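You operate a simulated robot arm through the tools that you are given. There is no shell and no other tool. Be economical: measure what you need, move in short steps, check, and stop when the job is done.

You run a simulated robot arm. Do the job below in one go: nothing can be reset, and whatever is moved stays where it is left.

Task
Put the seeded roll on the footed plate, cover it with the dome and brush up the crumbs it left.
Fine: the roll lies flat in the middle; use the red brush and put it back.

The check looks at the end state, three seconds after you hand in, the way a careful person would. Anything else that was tipped, shoved, dropped, spilled or broken makes it a failure. A push-on lid holds only when it is set on centred and level and pressed home; a screw cap is set on level and turned clockwise until tight.

Robot
A 6-joint arm with a two-finger parallel gripper, fixed in place. Base frame: the origin is at the foot of the arm, x ahead of it, y to its left, z up; the work surface is at about z = 0.75. Lengths are in m, angles in degrees, forces in N, time in s.
With the tool pointing down near the work surface it reaches from about 0.34 to 0.82 m from the base axis. Its first joint turns from -166.0 to 166.0 degrees. Payload 3.91 kg.
The TCP is the grasp point between the finger pads, 0.03 m short of the fingertips. In the tool frame z runs along the fingers and y along their closing line. Largest opening 0.11 m; finger width 0.02, thickness 0.01; the body of the gripper, 0.048 by 0.112 m, starts 0.055 m behind the TCP.
Orientation is told as [roll, pitch, yaw] about the base's x, y, z axes, in that order, counted from this pose: with the fingers straight down and closing along the base's y, the tool's x points along the base's -x, its y along +y and its z along -z.

Tools
- The arm moves only by the tool step_arm. Its argument "motion" is a list that holds one entry, the list of rows, each a list of 7 numbers: the turn, a rotation vector about the base's x, y, z in units of 8 degrees (1.0 is 8 degrees), then the shift along the base's x, y, z in units of 50 mm (1.0 is 50 mm), then the opening, from 0 (shut) to 1 (fully open). In form: [[[ax, ay, az, dx, dy, dz, grip], ...]]. A call has 1 to 10 rows; each row shifts and turns the commanded pose from where the row before left it. A call with a number of a shift or a turn outside -1 to 1 is refused whole. A row lasts 0.2 s, in which the tool goes at most 0.05 m and 8.6 degrees; a call with a longer step from one row to the next is refused whole, and so is a gripper value outside its range. Where a pose cannot be reached the arm comes as near as it can. A force on the tool above 60 N (or 10 N above the force at the start of the call, whichever is more), or a blocked arm, ends the call early, and 0.2 s more pass. The fingers move at their own pace (about 0.045 m/s each) and stop on an object; they squeeze with about 44 N. The grip force told is the motor's: it shows also when the fingers shut on nothing. Time passes only in rows, and 0.2 s behind the last, so rows that do not move let the fingers close. It gives the time, the measured TCP pose, the force on the tool (base axes), the opening and the grip force at its end, in the units of the frame above (readings bear some noise).
- Cameras (640 x 400 px; columns grow to the right, rows downward): "scene" is fixed at [0.3997, -0.5004, 1.3438]; the picture's right is [0.73, -0.69, 0.00], its down [-0.68, -0.72, -0.14] and it looks along [0.09, 0.10, -0.99] (base axes); focal length 214 px, centre (320, 200). "wrist" rides on the gripper at [-0.036, 0, -0.057] in the tool frame; the picture's right is [0.00, -1.00, 0.00], its down [0.97, 0.00, -0.24] and it looks along [0.24, 0.00, 0.97] (tool axes); focal length 218 px, centre (320, 200). There is no depth. A picture from a camera that has moved, and an enlarged one, comes with that camera's place and axes in the base frame and with its lens.
- camera(camera): a new picture of that camera. The clock stands still meanwhile.
- lift_body(by): slides the trunk up (or, below 0, down) by that many m; the arm rides with it, the base frame stays. It gives what a move gives, with no picture.
- zoom(camera, box): a new picture of the part [left, top, right, bottom] of that camera's present view, enlarged. The clock stands still meanwhile.
- hand_in(): hands the job in; it is judged then, once.

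Go step by step. Nothing tells you positions but the pictures and the camera data: compare them with the known pose of the tool, close in by small moves and look again before you grip or let go. The budget is 120 turns and 76 pictures, counting those below and the enlarged ones. Unless the task says otherwise, let go and move clear before handing in, and close with one line.

The tools are called as name(argument=value, ...) on one line, values as JSON. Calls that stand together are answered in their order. step_arm: Moves the arm, as the interface text tells. Its arguments: {"type":"object","properties":{"motion":{"type":"array","items":{"type":"array","items":{"type":"array","items":{"type":"number"}}}}},"required":["motion"]} The other tools are called the same way: lift_body (by) slides the trunk up or down; camera (camera) takes a picture; zoom (camera, box) takes an enlarged picture of a part of a camera's view; hand_in () hands the job in.

At the start:

```text
t: 0.0
tcp_pos: [0.4176, -0.3788, 1.009]
ee_rot: [0.0, 0.0, 0.0]
force: [0.0, -0.5, 0.0]
finger_gap: 0.1102
grasp_force: 0.1
trunk travel left (down, up): [-0.55, 0.06]
```

scene: 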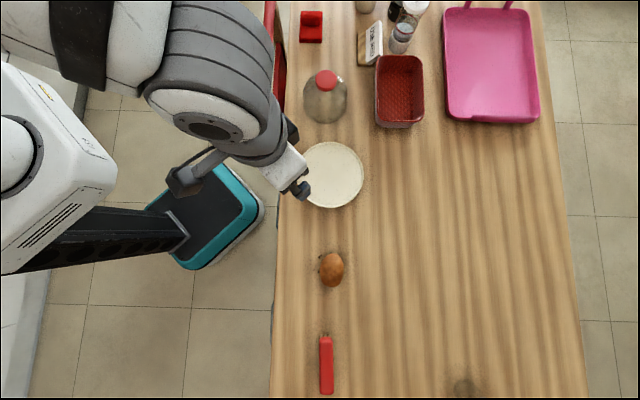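
wrist: 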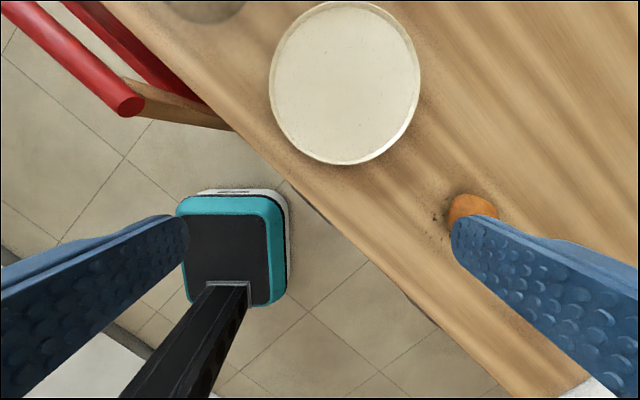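

I see the plate, the roll, a red brush-like item, the glass dome with a red knob, and other items at the far end. I'll enlarge the views to identify them before moving.

zoom(camera="scene", box=[270, 0, 430, 100])

zoom(camera="scene", box=[270, 230, 430, 330])

zoom(camera="scene", box=[270, 300, 430, 400])

zoom(camera="scene", box=[270, 60, 430, 220])

```text
4.00 times, centred on (350, 50) of scene
camera zoom: at [0.3997, -0.5004, 1.3438], right [0.73, -0.69, 0.0], down [-0.68, -0.72, -0.14], along [0.09, 0.1, -0.99], focal length 858 px, centre (200, 800)
```

zoom: 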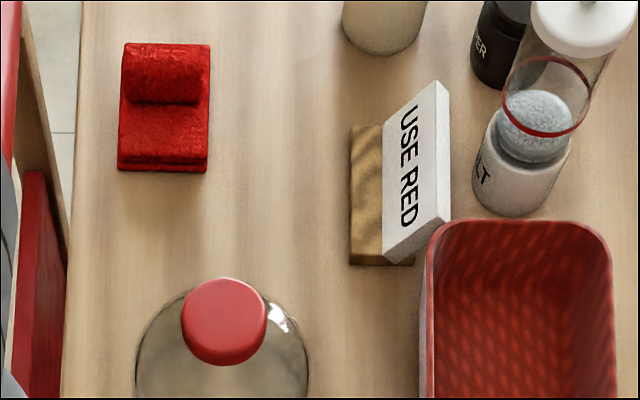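

```text
4.00 times, centred on (350, 280) of scene
camera zoom: at [0.3997, -0.5004, 1.3438], right [0.73, -0.69, 0.0], down [-0.68, -0.72, -0.14], along [0.09, 0.1, -0.99], focal length 858 px, centre (200, -120)
```

zoom: 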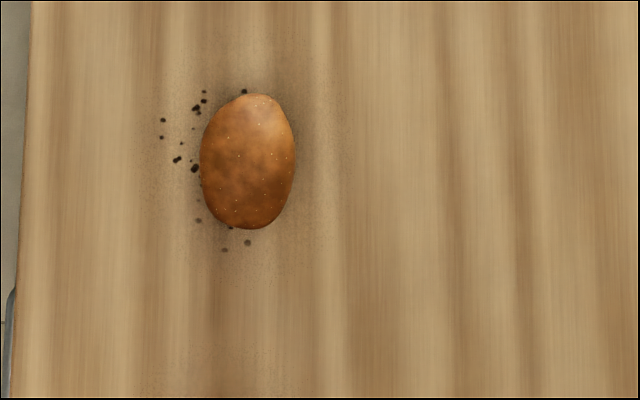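

```text
4.00 times, centred on (350, 350) of scene
camera zoom: at [0.3997, -0.5004, 1.3438], right [0.73, -0.69, 0.0], down [-0.68, -0.72, -0.14], along [0.09, 0.1, -0.99], focal length 858 px, centre (200, -400)
```

zoom: 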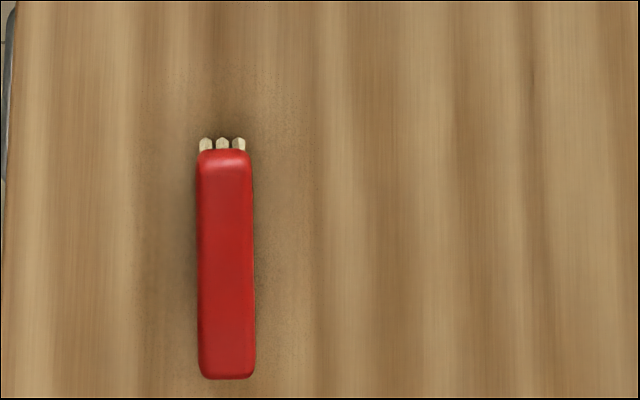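

```text
2.50 times, centred on (350, 140) of scene
camera zoom: at [0.3997, -0.5004, 1.3438], right [0.73, -0.69, 0.0], down [-0.68, -0.72, -0.14], along [0.09, 0.1, -0.99], focal length 536 px, centre (245, 350)
```

zoom: 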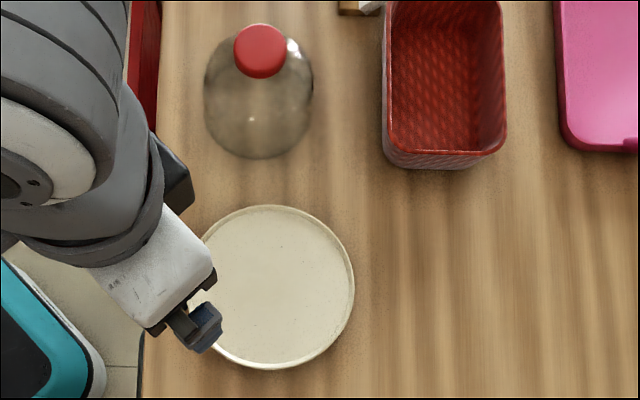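

Checking the pink object, the far end and the lower edge too.

zoom(camera="scene", box=[430, 0, 590, 130])

zoom(camera="scene", box=[290, 325, 370, 400])

zoom(camera="scene", box=[420, 350, 500, 400])

```text
3.08 times, centred on (510, 65) of scene
camera zoom: at [0.3997, -0.5004, 1.3438], right [0.73, -0.69, 0.0], down [-0.68, -0.72, -0.14], along [0.09, 0.1, -0.99], focal length 660 px, centre (-265, 615)
```

zoom: 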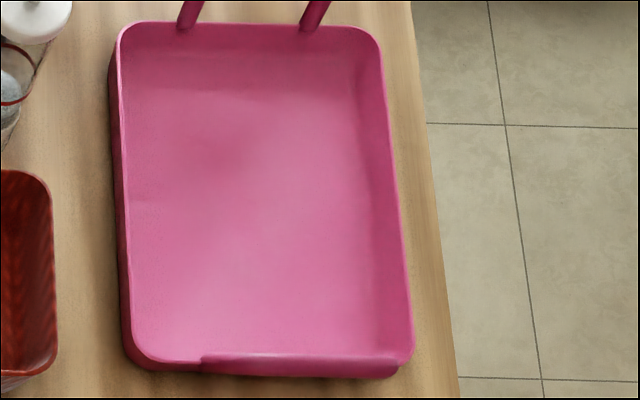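

```text
5.33 times, centred on (330, 362) of scene
camera zoom: at [0.3997, -0.5004, 1.3438], right [0.73, -0.69, 0.0], down [-0.68, -0.72, -0.14], along [0.09, 0.1, -0.99], focal length 1144 px, centre (267, -667)
```

zoom: 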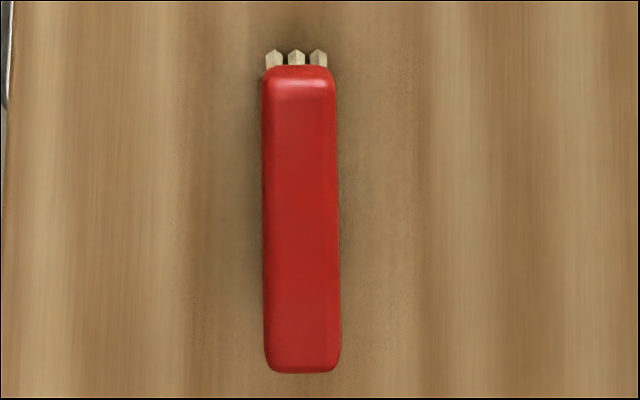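

```text
8.00 times, centred on (460, 375) of scene
camera zoom: at [0.3997, -0.5004, 1.3438], right [0.73, -0.69, 0.0], down [-0.68, -0.72, -0.14], along [0.09, 0.1, -0.99], focal length 1716 px, centre (-800, -1200)
```

zoom: 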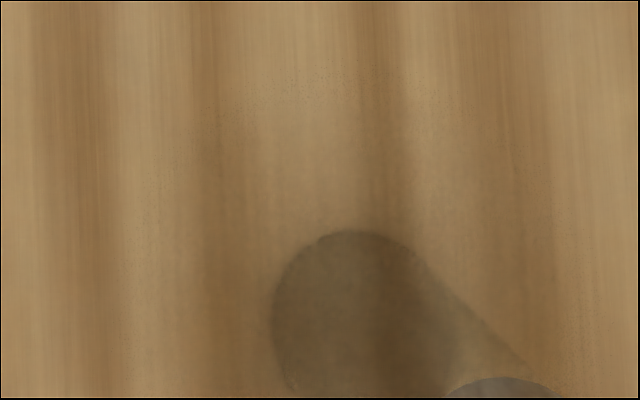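

The red-handled brush lies bristles down near the lower edge. By my estimate the plate is at about (0.524, -0.415), the roll at (0.348, -0.594), the brush at (0.187, -0.744) and the dome at (0.657, -0.246). I'll move above the roll, turned so the fingers close across it.

step_arm(motion=[[[0, 0, 0.729, -0.175, -0.5375, -0.2725, 1], [0, 0, 0.729, -0.175, -0.5375, -0.2725, 1], [0, 0, 0.729, -0.175, -0.5375, -0.2725, 1], [0, 0, 0.729, -0.175, -0.5375, -0.2725, 1], [0, 0, 0.729, -0.175, -0.5375, -0.2725, 1], [0, 0, 0.729, -0.175, -0.5375, -0.2725, 1], [0, 0, 0.729, -0.175, -0.5375, -0.2725, 1], [0, 0, 0.729, -0.175, -0.5375, -0.2725, 1], [0, 0, 0, 0, 0, 0, 1]]])

camera(camera="wrist")

camera(camera="scene")

```text
t: 2.0
tcp_pos: [0.347, -0.5948, 0.899]
ee_rot: [0.0, 0.0, 46.8]
force: [-0.2, -0.3, -0.5]
finger_gap: 0.1102
grasp_force: 0.0
trunk travel left (down, up): [-0.55, 0.06]
```

```text
66 pictures are left
camera wrist: at [0.3723, -0.5677, 0.9544], right [0.73, -0.69, 0.0], down [-0.67, -0.71, 0.24], along [-0.16, -0.17, -0.97], focal length 218 px, centre (320, 200)
```

wrist: 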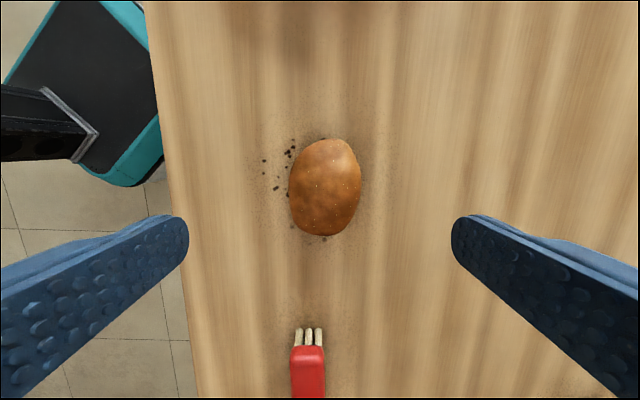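

```text
65 pictures are left
```

scene: 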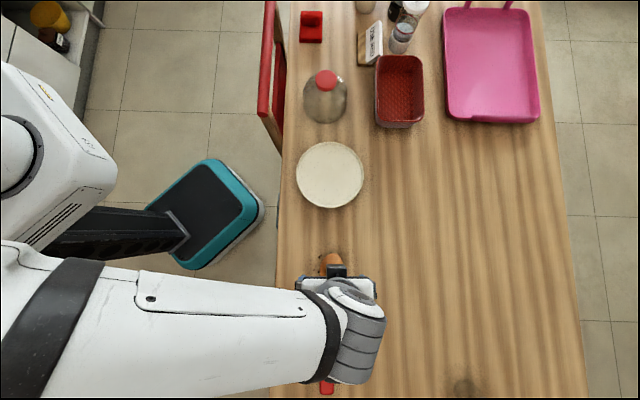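

The roll centre is about (0.353, -0.594), only a few mm from the TCP. I'll go down most of the way and look.

step_arm(motion=[[[0, 0, -0.3, 0.06, 0.01, -0.7, 1], [0, 0, -0.3, 0.06, 0.01, -0.7, 1], [0, 0, 0, 0, 0, -0.3, 1], [0, 0, 0, 0, 0, 0, 1]]])

camera(camera="wrist")

```text
t: 3.0
tcp_pos: [0.354, -0.5934, 0.8129]
ee_rot: [0.0, 0.0, 41.8]
force: [-0.5, 0.4, -0.2]
finger_gap: 0.11
grasp_force: 0.1
trunk travel left (down, up): [-0.55, 0.06]
```

```text
64 pictures are left
camera wrist: at [0.3805, -0.5684, 0.8696], right [0.67, -0.75, 0.0], down [-0.72, -0.65, 0.24], along [-0.18, -0.16, -0.97], focal length 218 px, centre (320, 200)
```

wrist: 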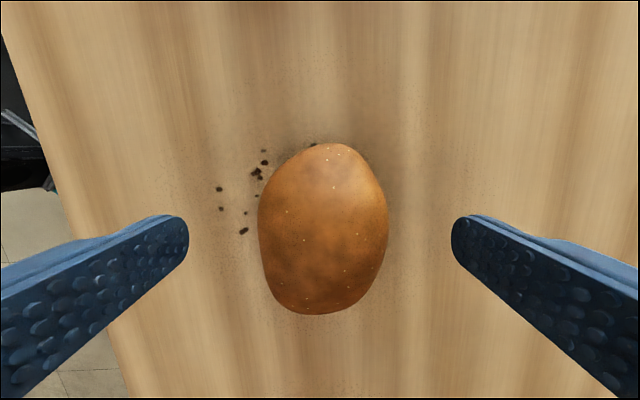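

The roll is centred between the fingers. I'll go down and close on it.

step_arm(motion=[[[0, 0, 0, 0, 0, -0.25, 1], [0, 0, 0, 0, 0, -0.25, 1], [0, 0, 0, 0, 0, 0, 0.55], [0, 0, 0, 0, 0, 0, 0.4], [0, 0, 0, 0, 0, 0, 0.4], [0, 0, 0, 0, 0, 0, 0.4], [0, 0, 0, 0, 0, 0, 0.4]]])

camera(camera="wrist")

```text
t: 4.6
tcp_pos: [0.3541, -0.5943, 0.7888]
ee_rot: [0.0, 0.0, 41.7]
force: [-0.2, -0.2, 0.9]
finger_gap: 0.06
grasp_force: 43.8
trunk travel left (down, up): [-0.55, 0.06]
```

```text
63 pictures are left
camera wrist: at [0.3807, -0.5687, 0.8449], right [0.67, -0.74, 0.0], down [-0.72, -0.65, 0.24], along [-0.18, -0.16, -0.97], focal length 218 px, centre (320, 200)
```

wrist: 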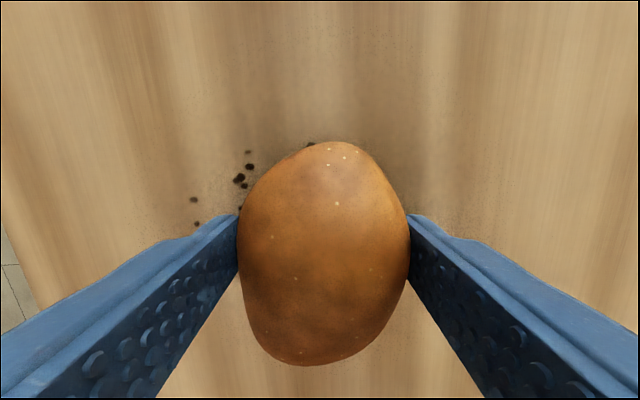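

The roll is gripped at a 0.06 m gap. I'll lift it straight up and carry it toward the plate, stopping above it to look.

step_arm(motion=[[[0, 0, 0, 0, 0, 0.5, 0.4], [0, 0, 0, 0, 0, 0.8, 0.4], [0, 0, 0, 0, 0, 0.8, 0.4], [0, 0, 0, 0.4, 0.43, 0, 0.4], [0, 0, 0, 0.6, 0.63, 0, 0.4], [0, 0, 0, 0.6, 0.63, 0, 0.4], [0, 0, 0, 0.6, 0.63, 0, 0.4], [0, 0, 0, 0.6, 0.63, 0, 0.4], [0, 0, 0, 0.4, 0.4, 0, 0.4], [0, 0, 0, 0, 0, 0, 0.4]]])

camera(camera="wrist")

camera(camera="scene")

```text
t: 6.8
tcp_pos: [0.5141, -0.4257, 0.8924]
ee_rot: [0.0, 0.0, 41.8]
force: [-0.2, -0.5, -0.2]
finger_gap: 0.0438
grasp_force: 0.1
trunk travel left (down, up): [-0.55, 0.06]
```

```text
62 pictures are left
camera wrist: at [0.5415, -0.4016, 0.9496], right [0.67, -0.75, 0.0], down [-0.72, -0.65, 0.24], along [-0.18, -0.16, -0.97], focal length 218 px, centre (320, 200)
```

wrist: 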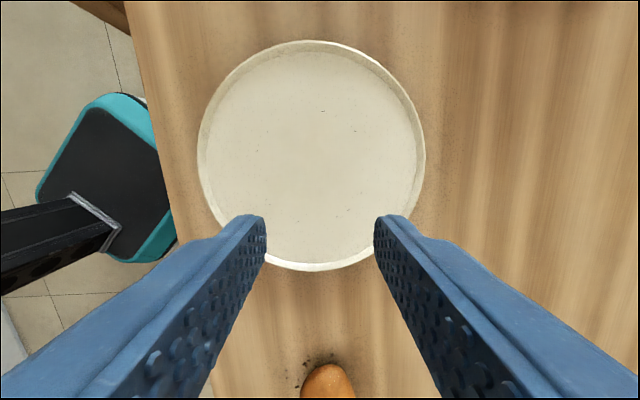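

```text
61 pictures are left
```

scene: 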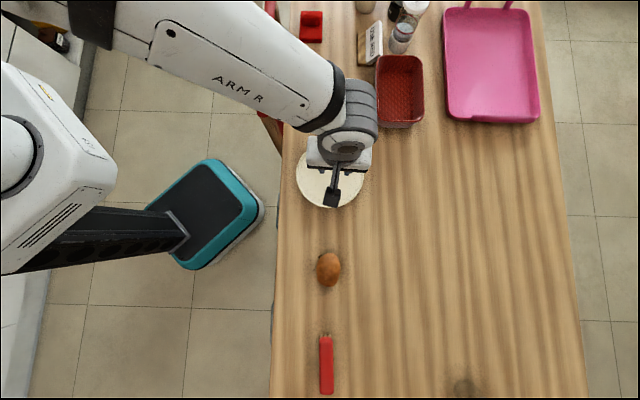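

The roll slipped out on the way up because I gripped it too high; it is still lying near its spot. I'll go back above it, open, and look.

step_arm(motion=[[[0, 0, 0, -0.533, -0.562, 0, 0.6], [0, 0, 0, -0.533, -0.562, 0, 1], [0, 0, 0, -0.533, -0.562, 0, 1], [0, 0, 0, -0.533, -0.562, 0, 1], [0, 0, 0, -0.533, -0.562, 0, 1], [0, 0, 0, -0.533, -0.562, 0, 1], [0, 0, 0, 0, 0, -0.8, 1], [0, 0, 0, 0, 0, -0.7, 1], [0, 0, 0, 0, 0, 0, 1]]])

camera(camera="wrist")

```text
t: 8.8
tcp_pos: [0.3537, -0.5947, 0.8187]
ee_rot: [0.0, 0.1, 41.9]
force: [0.7, 0.5, 0.6]
finger_gap: 0.1102
grasp_force: 0.0
trunk travel left (down, up): [-0.55, 0.06]
```

```text
60 pictures are left
camera wrist: at [0.3804, -0.57, 0.8747], right [0.67, -0.74, 0.0], down [-0.72, -0.65, 0.24], along [-0.18, -0.16, -0.97], focal length 218 px, centre (320, 200)
```

wrist: 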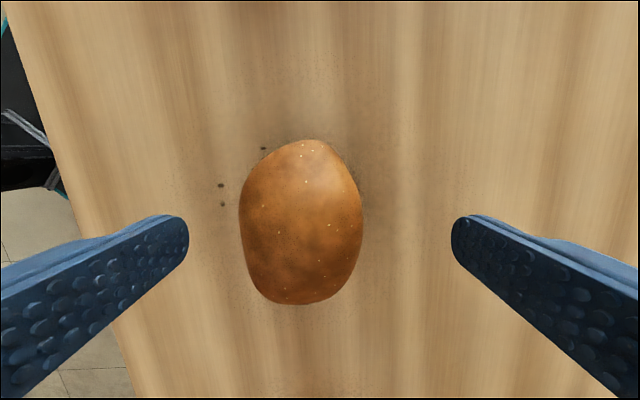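

The roll moved about 1 cm left. I'll recentre on it, go lower this time, and grip.

step_arm(motion=[[[0, 0, 0.2, -0.13, 0.13, -0.25, 1], [0, 0, 0, 0, 0, -0.25, 1], [0, 0, 0, 0, 0, -0.24, 1], [0, 0, 0, 0, 0, 0, 0.8], [0, 0, 0, 0, 0, 0, 0.4], [0, 0, 0, 0, 0, 0, 0.3], [0, 0, 0, 0, 0, 0, 0.3], [0, 0, 0, 0, 0, 0, 0.3], [0, 0, 0, 0, 0, 0, 0.3]]])

camera(camera="wrist")

```text
t: 10.8
tcp_pos: [0.347, -0.5875, 0.7821]
ee_rot: [0.0, 0.0, 43.4]
force: [-0.5, 0.3, 0.3]
finger_gap: 0.0602
grasp_force: 43.7
trunk travel left (down, up): [-0.55, 0.06]
```

```text
59 pictures are left
camera wrist: at [0.3738, -0.5634, 0.8377], right [0.69, -0.73, 0.0], down [-0.7, -0.67, 0.24], along [-0.17, -0.17, -0.97], focal length 218 px, centre (320, 200)
```

wrist: 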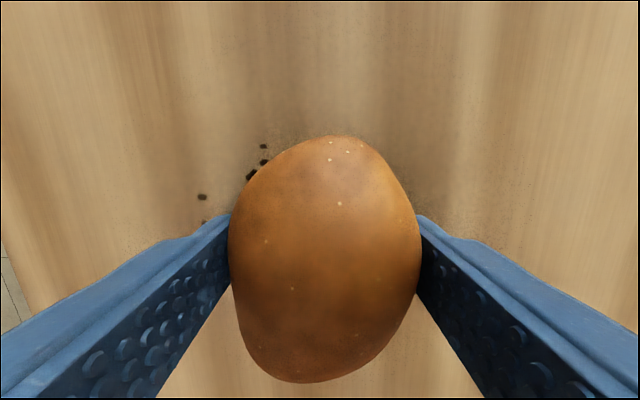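

I have a firmer, lower grip now. I'll lift gently and check the gap and force.

step_arm(motion=[[[0, 0, 0, 0, 0, 0.1, 0.3], [0, 0, 0, 0, 0, 0.2, 0.3], [0, 0, 0, 0, 0, 0.3, 0.3], [0, 0, 0, 0, 0, 0.4, 0.3]]])

camera(camera="wrist")

```text
t: 11.8
tcp_pos: [0.3484, -0.588, 0.8325]
ee_rot: [0.1, 0.1, 43.4]
force: [0.2, 0.0, -1.5]
finger_gap: 0.06
grasp_force: 44.4
trunk travel left (down, up): [-0.55, 0.06]
```

```text
58 pictures are left
camera wrist: at [0.3737, -0.5629, 0.888], right [0.69, -0.73, 0.0], down [-0.7, -0.67, 0.24], along [-0.17, -0.17, -0.97], focal length 218 px, centre (320, 200)
```

wrist: 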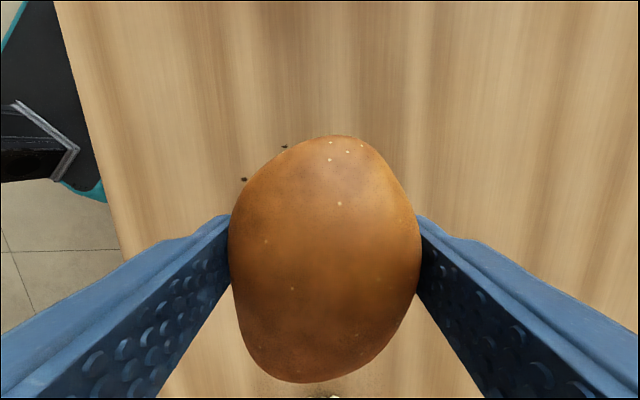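

The roll is held and centred on the TCP. I'm raising it and carrying it above the plate.

step_arm(motion=[[[0, 0, 0, 0, 0, 0.6, 0.3], [0, 0, 0, 0.2, 0.2, 0.6, 0.3], [0, 0, 0, 0.48, 0.48, 0.1, 0.3], [0, 0, 0, 0.6, 0.6, 0, 0.3], [0, 0, 0, 0.6, 0.6, 0, 0.3], [0, 0, 0, 0.6, 0.6, 0, 0.3], [0, 0, 0, 0.6, 0.6, 0, 0.3], [0, 0, 0, 0.4, 0.4, 0, 0.3], [0, 0, 0, 0.1, 0.08, 0, 0.3], [0, 0, 0, 0, 0, 0, 0.3]]])

camera(camera="wrist")

camera(camera="scene")

```text
t: 14.0
tcp_pos: [0.5276, -0.4102, 0.8962]
ee_rot: [0.0, -0.1, 43.4]
force: [0.4, -0.3, -0.6]
finger_gap: 0.0598
grasp_force: 44.4
trunk travel left (down, up): [-0.55, 0.06]
```

```text
57 pictures are left
camera wrist: at [0.5533, -0.3856, 0.9528], right [0.69, -0.73, 0.0], down [-0.7, -0.67, 0.24], along [-0.17, -0.16, -0.97], focal length 218 px, centre (320, 200)
```

wrist: 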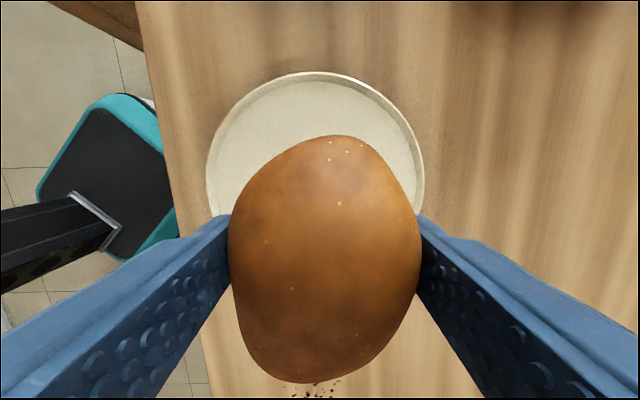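

```text
56 pictures are left
```

scene: 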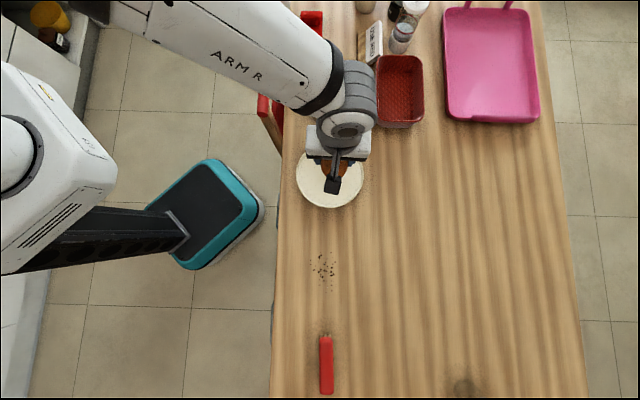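

The plate centre works out at (0.523, -0.4095), and its rim is low, near z 0.765. I'll shift a little and descend in stages, watching the force.

step_arm(motion=[[[0, 0, 0, -0.09, 0.015, -0.5, 0.3], [0, 0, 0, 0, 0, -0.6, 0.3], [0, 0, 0, 0, 0, -0.5, 0.3], [0, 0, 0, 0, 0, 0, 0.3]]])

zoom(camera="scene", box=[270, 110, 400, 230])

camera(camera="wrist")

```text
t: 15.0
tcp_pos: [0.5234, -0.4103, 0.8167]
ee_rot: [0.0, 0.1, 43.4]
force: [-0.4, -0.7, 0.4]
finger_gap: 0.0599
grasp_force: 43.9
trunk travel left (down, up): [-0.55, 0.06]
```

```text
3.33 times, centred on (335, 170) of scene
camera zoom: at [0.3997, -0.5004, 1.3438], right [0.73, -0.69, 0.0], down [-0.68, -0.72, -0.14], along [0.09, 0.1, -0.99], focal length 715 px, centre (270, 300)
```

zoom: 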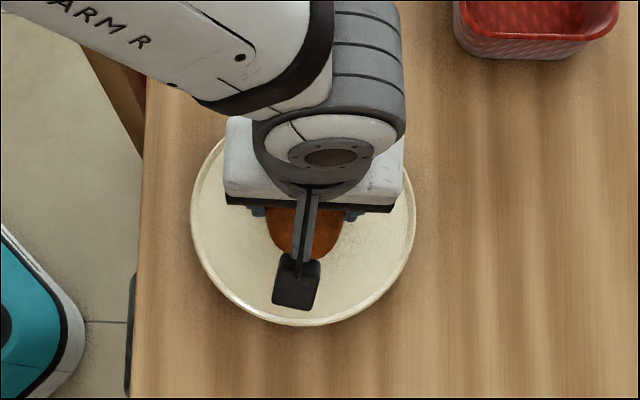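

```text
54 pictures are left
camera wrist: at [0.5482, -0.3847, 0.873], right [0.69, -0.73, 0.0], down [-0.7, -0.67, 0.24], along [-0.17, -0.17, -0.97], focal length 218 px, centre (320, 200)
```

wrist: 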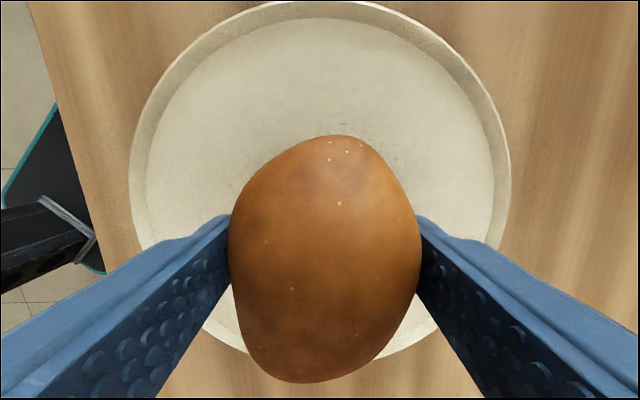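

The plate is centred around the roll. I'm descending slowly toward contact.

step_arm(motion=[[[0, 0, 0, 0, 0, -0.2, 0.3], [0, 0, 0, 0, 0, -0.1, 0.3], [0, 0, 0, 0, 0, -0.1, 0.3], [0, 0, 0, 0, 0, 0, 0.3]]])

```text
t: 16.0
tcp_pos: [0.5219, -0.4091, 0.7994]
ee_rot: [-0.3, -0.1, 43.3]
force: [-1.1, 1.0, 23.4]
finger_gap: 0.06
grasp_force: 44.3
trunk travel left (down, up): [-0.55, 0.06]
```

The roll touched down at 23 N. I'll ease up slightly, then open part way and rise.

step_arm(motion=[[[0, 0, 0, 0, 0, 0.06, 0.3], [0, 0, 0, 0, 0, 0, 0.6], [0, 0, 0, 0, 0, 0, 0.85], [0, 0, 0, 0, 0, 0, 0.85], [0, 0, 0, 0, 0, 0.3, 0.85], [0, 0, 0, 0, 0, 0.8, 0.85], [0, 0, 0, 0, 0, 0.9, 0.85], [0, 0, 0, 0, 0, 0, 0.85]]])

camera(camera="wrist")

```text
t: 17.8
tcp_pos: [0.5221, -0.4104, 0.898]
ee_rot: [0.0, 0.0, 43.5]
force: [-0.1, -1.2, 0.7]
finger_gap: 0.0935
grasp_force: 0.0
trunk travel left (down, up): [-0.55, 0.06]
```

```text
53 pictures are left
camera wrist: at [0.5485, -0.3844, 0.9544], right [0.69, -0.73, 0.0], down [-0.7, -0.67, 0.24], along [-0.17, -0.16, -0.97], focal length 218 px, centre (320, 200)
```

wrist: 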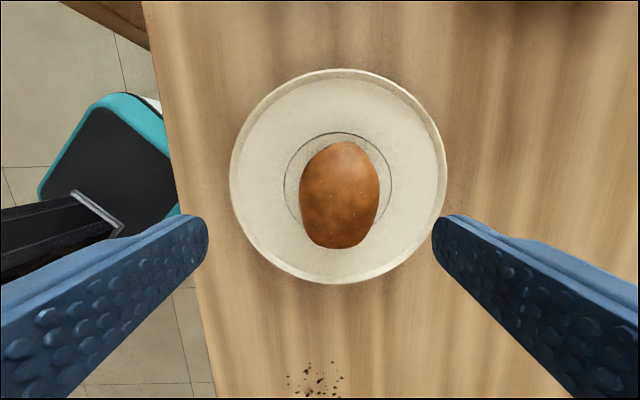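

The roll is on the plate, but a ring is now visible around it and the plate looks shifted slightly. I'll look closer.

zoom(camera="wrist", box=[220, 60, 460, 290])

zoom(camera="scene", box=[270, 110, 400, 230])

```text
1.74 times, centred on (340, 175) of wrist
camera zoom: at [0.5485, -0.3844, 0.9544], right [0.69, -0.73, 0.0], down [-0.7, -0.67, 0.24], along [-0.17, -0.16, -0.97], focal length 380 px, centre (285, 244)
```

zoom: 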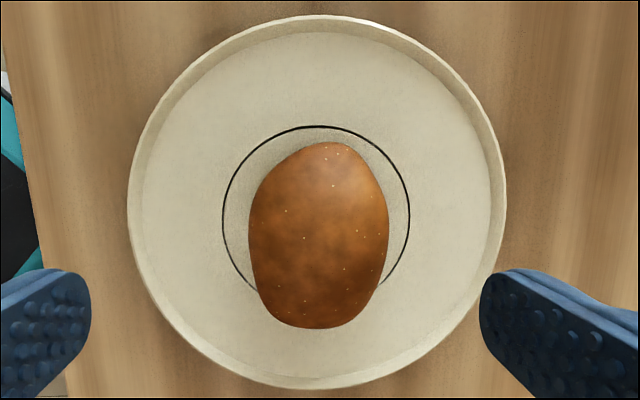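

```text
3.33 times, centred on (335, 170) of scene
camera zoom: at [0.3997, -0.5004, 1.3438], right [0.73, -0.69, 0.0], down [-0.68, -0.72, -0.14], along [0.09, 0.1, -0.99], focal length 715 px, centre (270, 300)
```

zoom: 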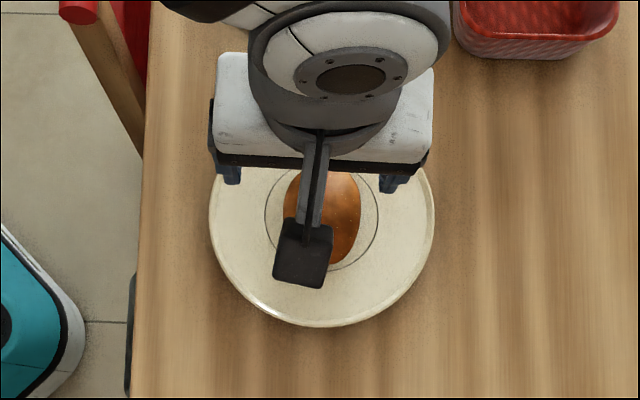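

The roll lies flat inside the plate's centre ring; the plate slid about 1 cm along with it. Next I'll fetch the dome, starting with a look from above it.

step_arm(motion=[[[0, 0, 0, 0, 0, 0.9, 1], [0, 0, 0, 0, 0, 0.9, 1], [0, 0, 0, 0.49, 0.59, 0.2, 1], [0, 0, 0, 0.49, 0.59, 0, 1], [0, 0, 0, 0.49, 0.59, 0, 1], [0, 0, 0, 0.49, 0.59, 0, 1], [0, 0, 0, 0.49, 0.59, 0, 1], [0, 0, 0, 0, 0, 0, 1]]])

camera(camera="wrist")

zoom(camera="scene", box=[270, 110, 400, 230])

```text
t: 19.6
tcp_pos: [0.6455, -0.2619, 0.9994]
ee_rot: [0.0, 0.0, 43.4]
force: [-0.2, -0.2, 0.3]
finger_gap: 0.1102
grasp_force: 0.1
trunk travel left (down, up): [-0.55, 0.06]
```

```text
50 pictures are left
camera wrist: at [0.6705, -0.2367, 1.0556], right [0.69, -0.73, 0.0], down [-0.7, -0.67, 0.24], along [-0.17, -0.17, -0.97], focal length 218 px, centre (320, 200)
```

wrist: 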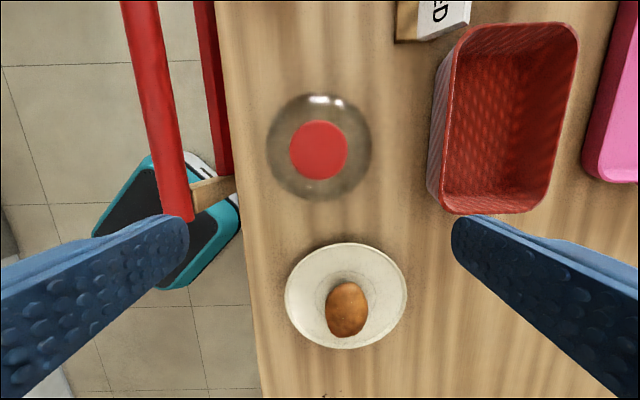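

```text
3.33 times, centred on (335, 170) of scene
camera zoom: at [0.3997, -0.5004, 1.3438], right [0.73, -0.69, 0.0], down [-0.68, -0.72, -0.14], along [0.09, 0.1, -0.99], focal length 715 px, centre (270, 300)
```

zoom: 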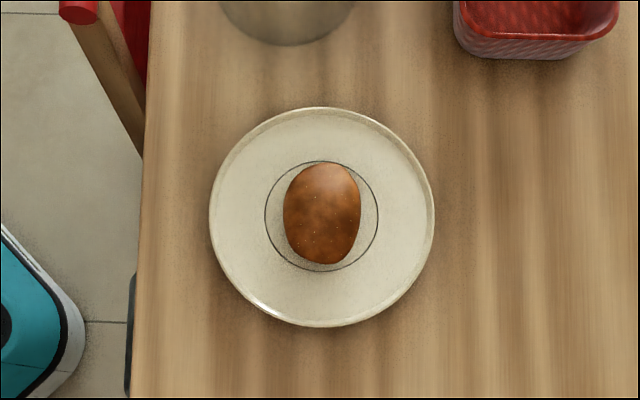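

The roll is nicely in the ring. The dome knob is at about (0.667, -0.238), with its top near z 0.856. I'll move over it and down for a closer look.

step_arm(motion=[[[0, 0, 0, 0.22, 0.24, -0.5, 1], [0, 0, 0, 0.21, 0.24, -0.7, 1], [0, 0, 0, 0, 0, -0.7, 1], [0, 0, 0, 0, 0, 0, 1]]])

camera(camera="wrist")

zoom(camera="scene", box=[280, 50, 380, 130])

```text
t: 20.6
tcp_pos: [0.6651, -0.2376, 0.9043]
ee_rot: [0.0, 0.0, 43.5]
force: [-0.2, -0.8, 0.1]
finger_gap: 0.1103
grasp_force: 0.0
trunk travel left (down, up): [-0.55, 0.06]
```

```text
48 pictures are left
camera wrist: at [0.692, -0.2118, 0.9603], right [0.69, -0.73, 0.0], down [-0.7, -0.67, 0.24], along [-0.17, -0.17, -0.97], focal length 218 px, centre (320, 200)
```

wrist: 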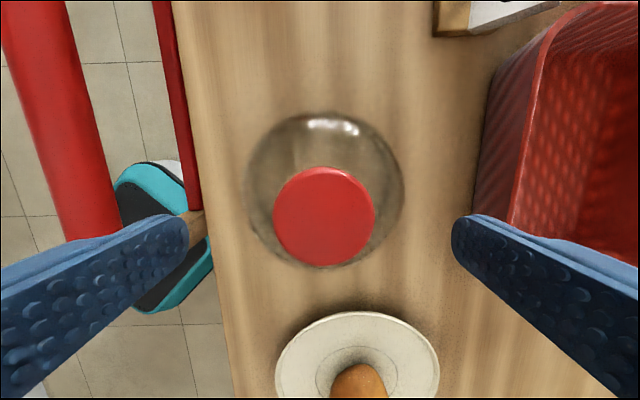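

```text
5.00 times, centred on (330, 90) of scene
camera zoom: at [0.3997, -0.5004, 1.3438], right [0.73, -0.69, 0.0], down [-0.68, -0.72, -0.14], along [0.09, 0.1, -0.99], focal length 1072 px, centre (270, 750)
```

zoom: 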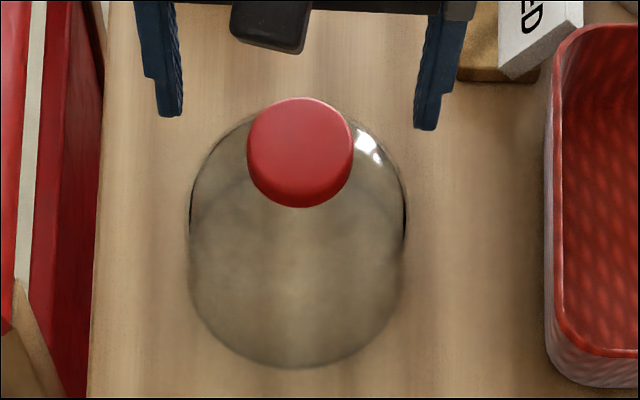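

The knob is centred at (0.6675, -0.239) with a diameter of about 0.052. I'm descending so the fingertips sit beside it.

step_arm(motion=[[[0, 0, 0, 0.05, -0.03, -0.4, 1], [0, 0, 0, 0, 0, -0.3, 1], [0, 0, 0, 0, 0, 0, 1]]])

camera(camera="wrist")

zoom(camera="scene", box=[280, 50, 380, 130])

```text
t: 21.4
tcp_pos: [0.6686, -0.2392, 0.869]
ee_rot: [0.0, -0.1, 43.3]
force: [-0.3, 0.5, -0.1]
finger_gap: 0.1102
grasp_force: 0.1
trunk travel left (down, up): [-0.55, 0.06]
```

```text
46 pictures are left
camera wrist: at [0.6947, -0.2136, 0.9259], right [0.69, -0.73, 0.0], down [-0.7, -0.67, 0.24], along [-0.17, -0.17, -0.97], focal length 218 px, centre (320, 200)
```

wrist: 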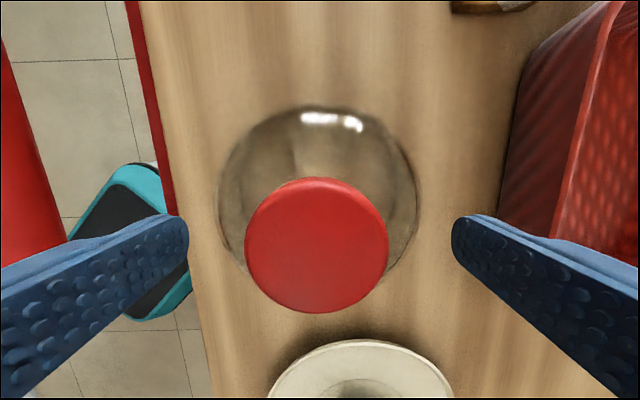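

```text
5.00 times, centred on (330, 90) of scene
camera zoom: at [0.3997, -0.5004, 1.3438], right [0.73, -0.69, 0.0], down [-0.68, -0.72, -0.14], along [0.09, 0.1, -0.99], focal length 1072 px, centre (270, 750)
```

zoom: 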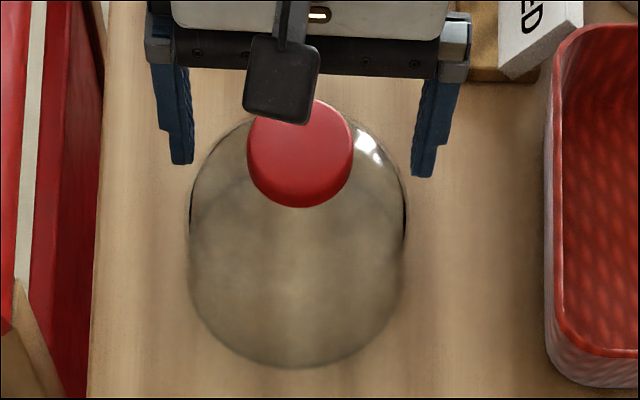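

Still centred. I'll go down a bit more and close on the knob.

step_arm(motion=[[[0, 0, 0, 0, 0, -0.12, 1], [0, 0, 0, 0, 0, -0.12, 1], [0, 0, 0, 0, 0, 0, 0.7], [0, 0, 0, 0, 0, 0, 0.35], [0, 0, 0, 0, 0, 0, 0.35], [0, 0, 0, 0, 0, 0, 0.35], [0, 0, 0, 0, 0, 0, 0.35], [0, 0, 0, 0, 0, 0, 0.35]]])

camera(camera="wrist")

```text
t: 23.2
tcp_pos: [0.6684, -0.2388, 0.8559]
ee_rot: [0.0, 0.0, 43.4]
force: [-1.0, -0.7, -0.7]
finger_gap: 0.053
grasp_force: 44.2
trunk travel left (down, up): [-0.55, 0.06]
```

```text
44 pictures are left
camera wrist: at [0.6944, -0.214, 0.9136], right [0.69, -0.73, 0.0], down [-0.7, -0.67, 0.24], along [-0.17, -0.17, -0.97], focal length 218 px, centre (320, 200)
```

wrist: 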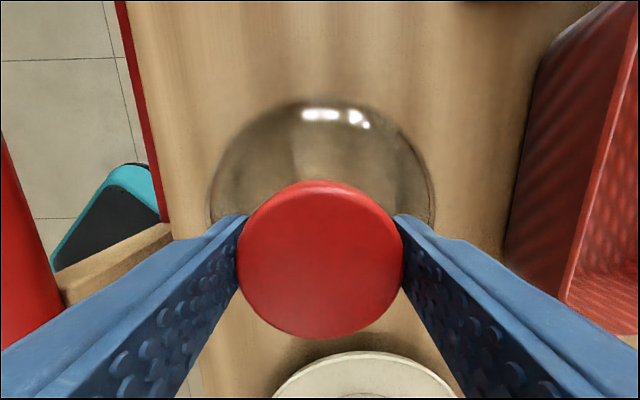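

The knob is gripped. I'll lift slowly and check.

step_arm(motion=[[[0, 0, 0, 0, 0, 0.1, 0.35], [0, 0, 0, 0, 0, 0.2, 0.35], [0, 0, 0, 0, 0, 0.4, 0.35], [0, 0, 0, 0, 0, 0.5, 0.35], [0, 0, 0, 0, 0, 0, 0.35]]])

camera(camera="scene")

camera(camera="wrist")

```text
t: 24.4
tcp_pos: [0.6682, -0.2382, 0.918]
ee_rot: [0.1, 0.0, 43.3]
force: [-0.3, 0.0, -1.2]
finger_gap: 0.0529
grasp_force: 44.2
trunk travel left (down, up): [-0.55, 0.06]
```

```text
43 pictures are left
```

scene: 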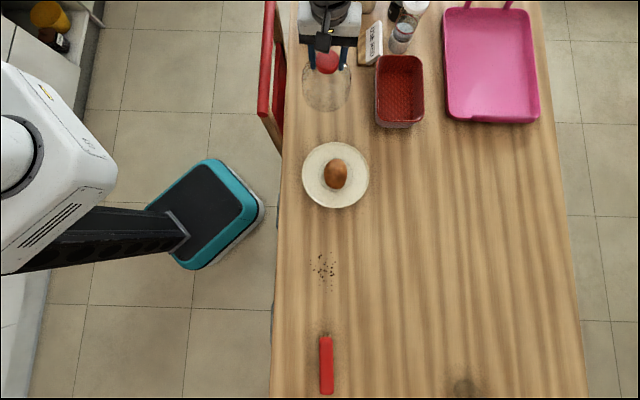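

```text
42 pictures are left
camera wrist: at [0.6948, -0.2139, 0.9745], right [0.69, -0.73, 0.0], down [-0.7, -0.67, 0.24], along [-0.17, -0.17, -0.97], focal length 218 px, centre (320, 200)
```

wrist: 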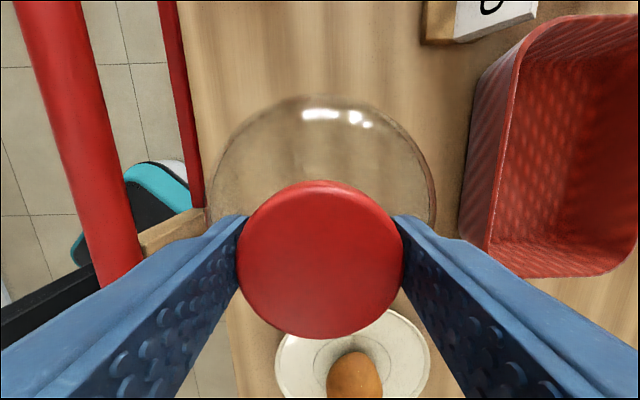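

The dome is held level. I'll raise it and carry it over the plate at (0.533, -0.419), then look.

step_arm(motion=[[[0, 0, 0, 0, 0, 0.5, 0.35], [0, 0, 0, -0.1, -0.15, 0.4, 0.35], [0, 0, 0, -0.4, -0.53, 0.1, 0.35], [0, 0, 0, -0.54, -0.72, 0, 0.35], [0, 0, 0, -0.54, -0.72, 0, 0.35], [0, 0, 0, -0.54, -0.72, 0, 0.35], [0, 0, 0, -0.4, -0.53, 0, 0.35], [0, 0, 0, -0.18, -0.25, 0, 0.35], [0, 0, 0, 0, 0, 0, 0.35]]])

camera(camera="wrist")

zoom(camera="scene", box=[270, 110, 400, 230])

```text
t: 26.4
tcp_pos: [0.5323, -0.4208, 0.9681]
ee_rot: [0.0, 0.0, 43.6]
force: [0.3, 0.5, -0.9]
finger_gap: 0.0532
grasp_force: 43.9
trunk travel left (down, up): [-0.55, 0.06]
```

```text
41 pictures are left
camera wrist: at [0.5589, -0.3958, 1.024], right [0.69, -0.73, 0.0], down [-0.7, -0.67, 0.24], along [-0.17, -0.17, -0.97], focal length 218 px, centre (320, 200)
```

wrist: 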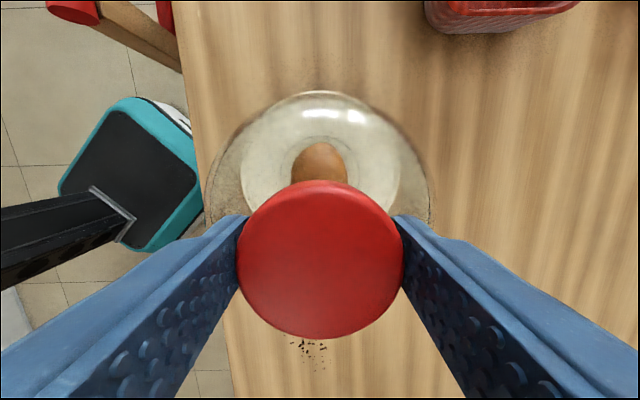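

```text
3.33 times, centred on (335, 170) of scene
camera zoom: at [0.3997, -0.5004, 1.3438], right [0.73, -0.69, 0.0], down [-0.68, -0.72, -0.14], along [0.09, 0.1, -0.99], focal length 715 px, centre (270, 300)
```

zoom: 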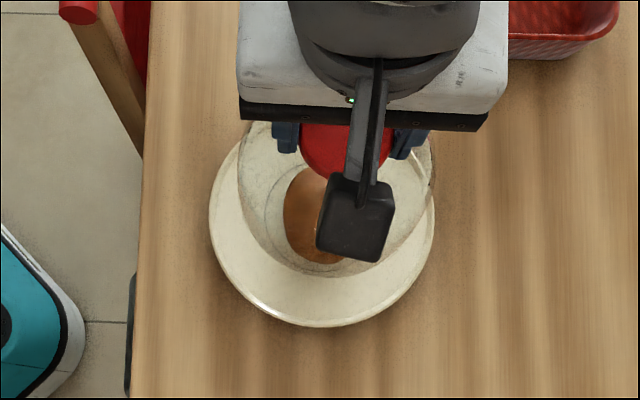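

The dome is aligned over the plate within a couple of mm. I'll lower it around the roll and stop just above the plate.

step_arm(motion=[[[0, 0, 0, 0, 0.01, -0.4, 0.35], [0, 0, 0, 0, 0, -0.5, 0.35], [0, 0, 0, 0, 0, -0.3, 0.35], [0, 0, 0, 0, 0, -0.2, 0.35], [0, 0, 0, 0, 0, 0, 0.35]]])

camera(camera="wrist")

zoom(camera="scene", box=[270, 110, 400, 230])

```text
t: 27.6
tcp_pos: [0.5343, -0.4198, 0.8972]
ee_rot: [0.0, 0.0, 43.4]
force: [0.0, 0.0, -1.4]
finger_gap: 0.0531
grasp_force: 43.8
trunk travel left (down, up): [-0.55, 0.06]
```

```text
39 pictures are left
camera wrist: at [0.5594, -0.3951, 0.9538], right [0.69, -0.73, 0.0], down [-0.7, -0.67, 0.24], along [-0.17, -0.17, -0.97], focal length 218 px, centre (320, 200)
```

wrist: 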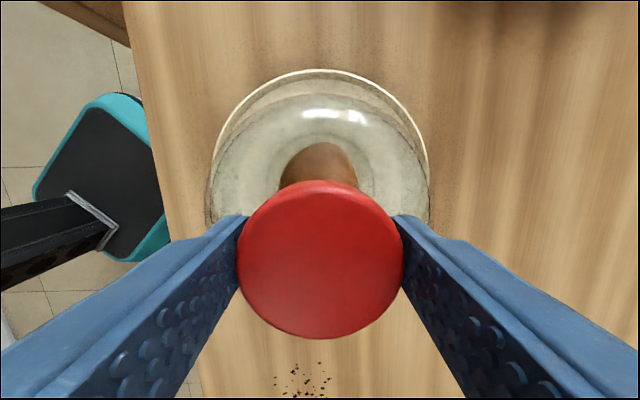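

```text
3.33 times, centred on (335, 170) of scene
camera zoom: at [0.3997, -0.5004, 1.3438], right [0.73, -0.69, 0.0], down [-0.68, -0.72, -0.14], along [0.09, 0.1, -0.99], focal length 715 px, centre (270, 300)
```

zoom: 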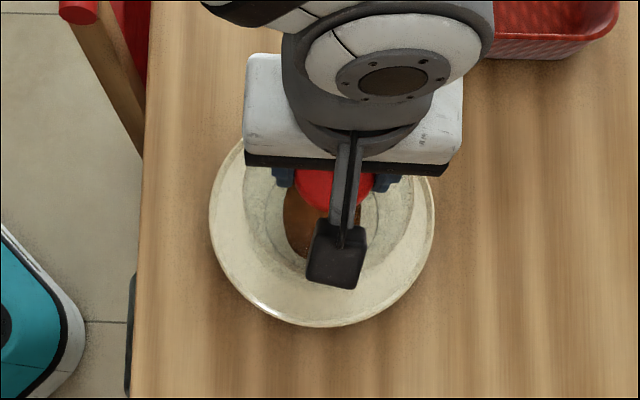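

It's well centred. I'll lower it to contact gently.

step_arm(motion=[[[0, 0, 0, -0.01, 0, -0.2, 0.35], [0, 0, 0, 0, 0, -0.12, 0.35], [0, 0, 0, 0, 0, -0.08, 0.35], [0, 0, 0, 0, 0, -0.04, 0.35], [0, 0, 0, 0, 0, 0, 0.35]]])

```text
t: 28.8
tcp_pos: [0.5327, -0.421, 0.8753]
ee_rot: [0.0, 0.0, 43.4]
force: [-0.3, -0.1, 0.6]
finger_gap: 0.053
grasp_force: 44.2
trunk travel left (down, up): [-0.55, 0.06]
```

step_arm(motion=[[[0, 0, 0, 0.01, 0.02, -0.05, 0.35], [0, 0, 0, 0, 0, -0.04, 0.35], [0, 0, 0, 0, 0, 0, 0.35]]])

camera(camera="wrist")

```text
t: 29.6
tcp_pos: [0.5335, -0.4204, 0.8748]
ee_rot: [-0.6, -0.1, 43.4]
force: [-0.8, -8.5, 34.0]
finger_gap: 0.053
grasp_force: 44.1
trunk travel left (down, up): [-0.55, 0.06]
```

```text
37 pictures are left
camera wrist: at [0.5588, -0.394, 0.9318], right [0.69, -0.73, 0.01], down [-0.71, -0.67, 0.24], along [-0.17, -0.17, -0.97], focal length 218 px, centre (320, 200)
```

wrist: 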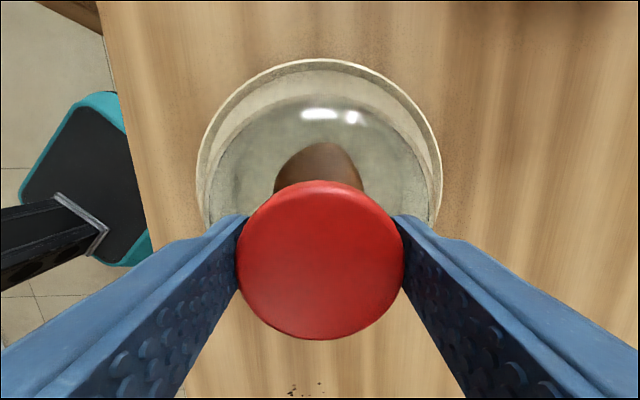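

The dome is in contact with the plate, level and centred. I'll relieve the pressure, open, and rise.

step_arm(motion=[[[0, 0, 0, 0, 0, 0.06, 0.35], [0, 0, 0, 0, 0, 0, 0.35], [0, 0, 0, 0, 0, 0, 0.6], [0, 0, 0, 0, 0, 0, 0.8], [0, 0, 0, 0, 0, 0, 0.8], [0, 0, 0, 0, 0, 0.5, 0.8], [0, 0, 0, 0, 0, 0.9, 0.8], [0, 0, 0, 0, 0, 0.9, 0.8], [0, 0, 0, 0, 0, 0, 0.8]]])

camera(camera="wrist")

```text
t: 31.6
tcp_pos: [0.5339, -0.4203, 0.9897]
ee_rot: [0.1, 0.0, 43.3]
force: [-1.0, -0.2, 0.2]
finger_gap: 0.0881
grasp_force: 0.1
trunk travel left (down, up): [-0.55, 0.06]
```

```text
36 pictures are left
camera wrist: at [0.5597, -0.3947, 1.0459], right [0.69, -0.73, 0.0], down [-0.7, -0.67, 0.24], along [-0.18, -0.16, -0.97], focal length 218 px, centre (320, 200)
```

wrist: 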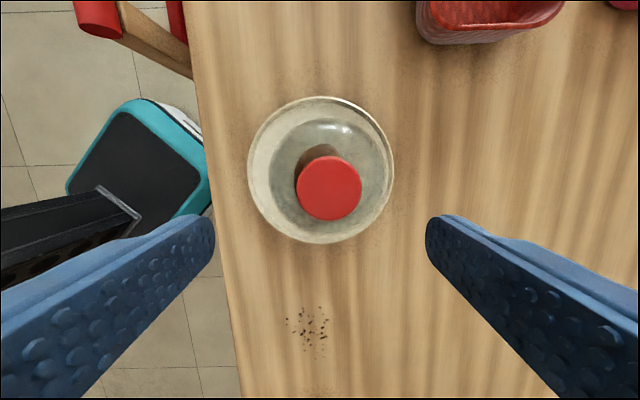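

After release the dome appears to have moved a few mm toward the right. I'll enlarge to judge how it sits.

zoom(camera="wrist", box=[235, 85, 405, 255])

zoom(camera="scene", box=[270, 110, 400, 230])

```text
2.35 times, centred on (320, 170) of wrist
camera zoom: at [0.5597, -0.3947, 1.0459], right [0.69, -0.73, 0.0], down [-0.7, -0.67, 0.24], along [-0.18, -0.16, -0.97], focal length 514 px, centre (320, 271)
```

zoom: 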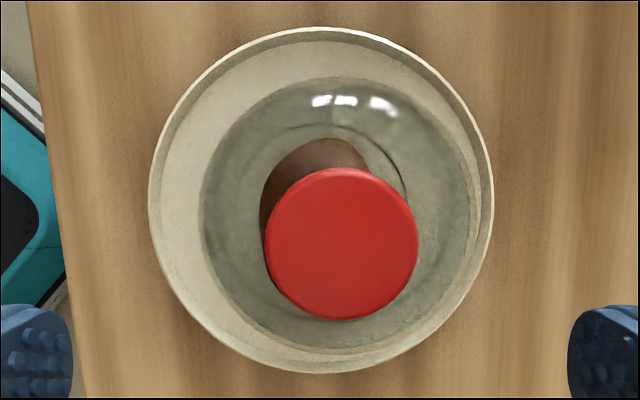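

```text
3.33 times, centred on (335, 170) of scene
camera zoom: at [0.3997, -0.5004, 1.3438], right [0.73, -0.69, 0.0], down [-0.68, -0.72, -0.14], along [0.09, 0.1, -0.99], focal length 715 px, centre (270, 300)
```

zoom: 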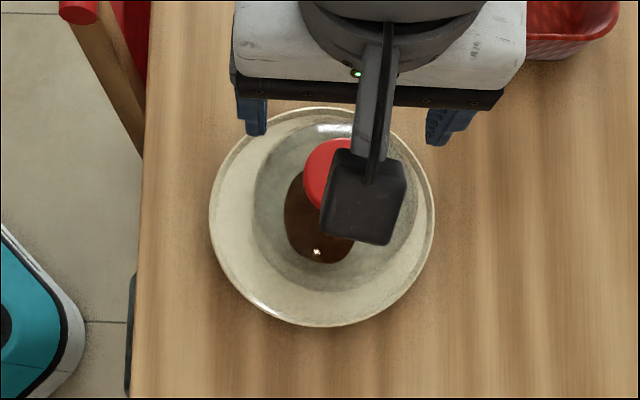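

The dome stands about 8 mm off centre toward the right, dragged as the fingers opened. I'll regrip the knob and re-place it with that offset allowed for.

step_arm(motion=[[[0, 0, 0, 0.1, -0.11, -0.65, 0.9], [0, 0, 0, 0, 0, -0.8, 0.9], [0, 0, 0, 0, 0, -0.5, 0.9], [0, 0, 0, 0, 0, -0.3, 0.9], [0, 0, 0, 0, 0, 0, 0.9]]])

camera(camera="wrist")

```text
t: 32.8
tcp_pos: [0.538, -0.4245, 0.8763]
ee_rot: [0.0, 0.0, 43.4]
force: [0.5, -0.2, 1.3]
finger_gap: 0.0988
grasp_force: 0.0
trunk travel left (down, up): [-0.55, 0.06]
```

```text
33 pictures are left
camera wrist: at [0.5649, -0.3991, 0.9328], right [0.69, -0.73, 0.0], down [-0.7, -0.67, 0.24], along [-0.17, -0.17, -0.97], focal length 218 px, centre (320, 200)
```

wrist: 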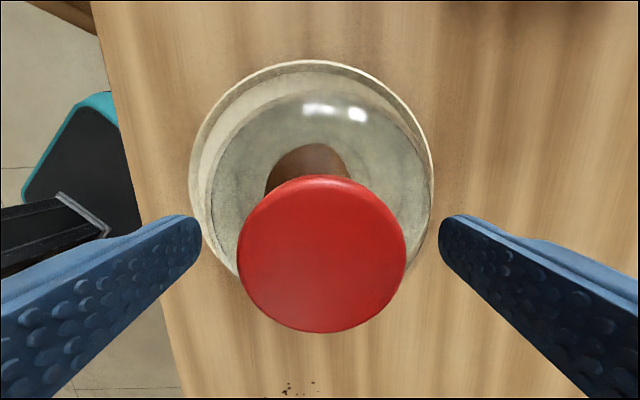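

The knob is centred between the fingers. I'll grip, lift about 6 mm, shift left 15 mm, and look before lowering.

step_arm(motion=[[[0, 0, 0, 0, 0, 0, 0.5], [0, 0, 0, 0, 0, 0, 0.35], [0, 0, 0, 0, 0, 0, 0.35], [0, 0, 0, 0, 0, 0, 0.35], [0, 0, 0, 0, 0, 0.06, 0.35], [0, 0, 0, 0, 0, 0.1, 0.35], [0, 0, 0, -0.1, 0.105, 0, 0.35], [0, 0, 0, -0.1, 0.105, 0, 0.35], [0, 0, 0, 0, 0, 0, 0.35]]])

camera(camera="wrist")

```text
t: 34.8
tcp_pos: [0.5284, -0.4144, 0.8845]
ee_rot: [0.0, 0.0, 43.4]
force: [-0.1, -0.7, -2.3]
finger_gap: 0.0532
grasp_force: 44.1
trunk travel left (down, up): [-0.55, 0.06]
```

```text
32 pictures are left
camera wrist: at [0.5546, -0.389, 0.9413], right [0.69, -0.73, 0.0], down [-0.7, -0.67, 0.24], along [-0.17, -0.17, -0.97], focal length 218 px, centre (320, 200)
```

wrist: 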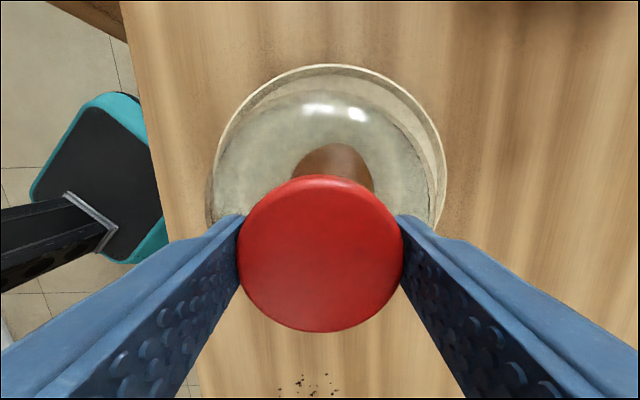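

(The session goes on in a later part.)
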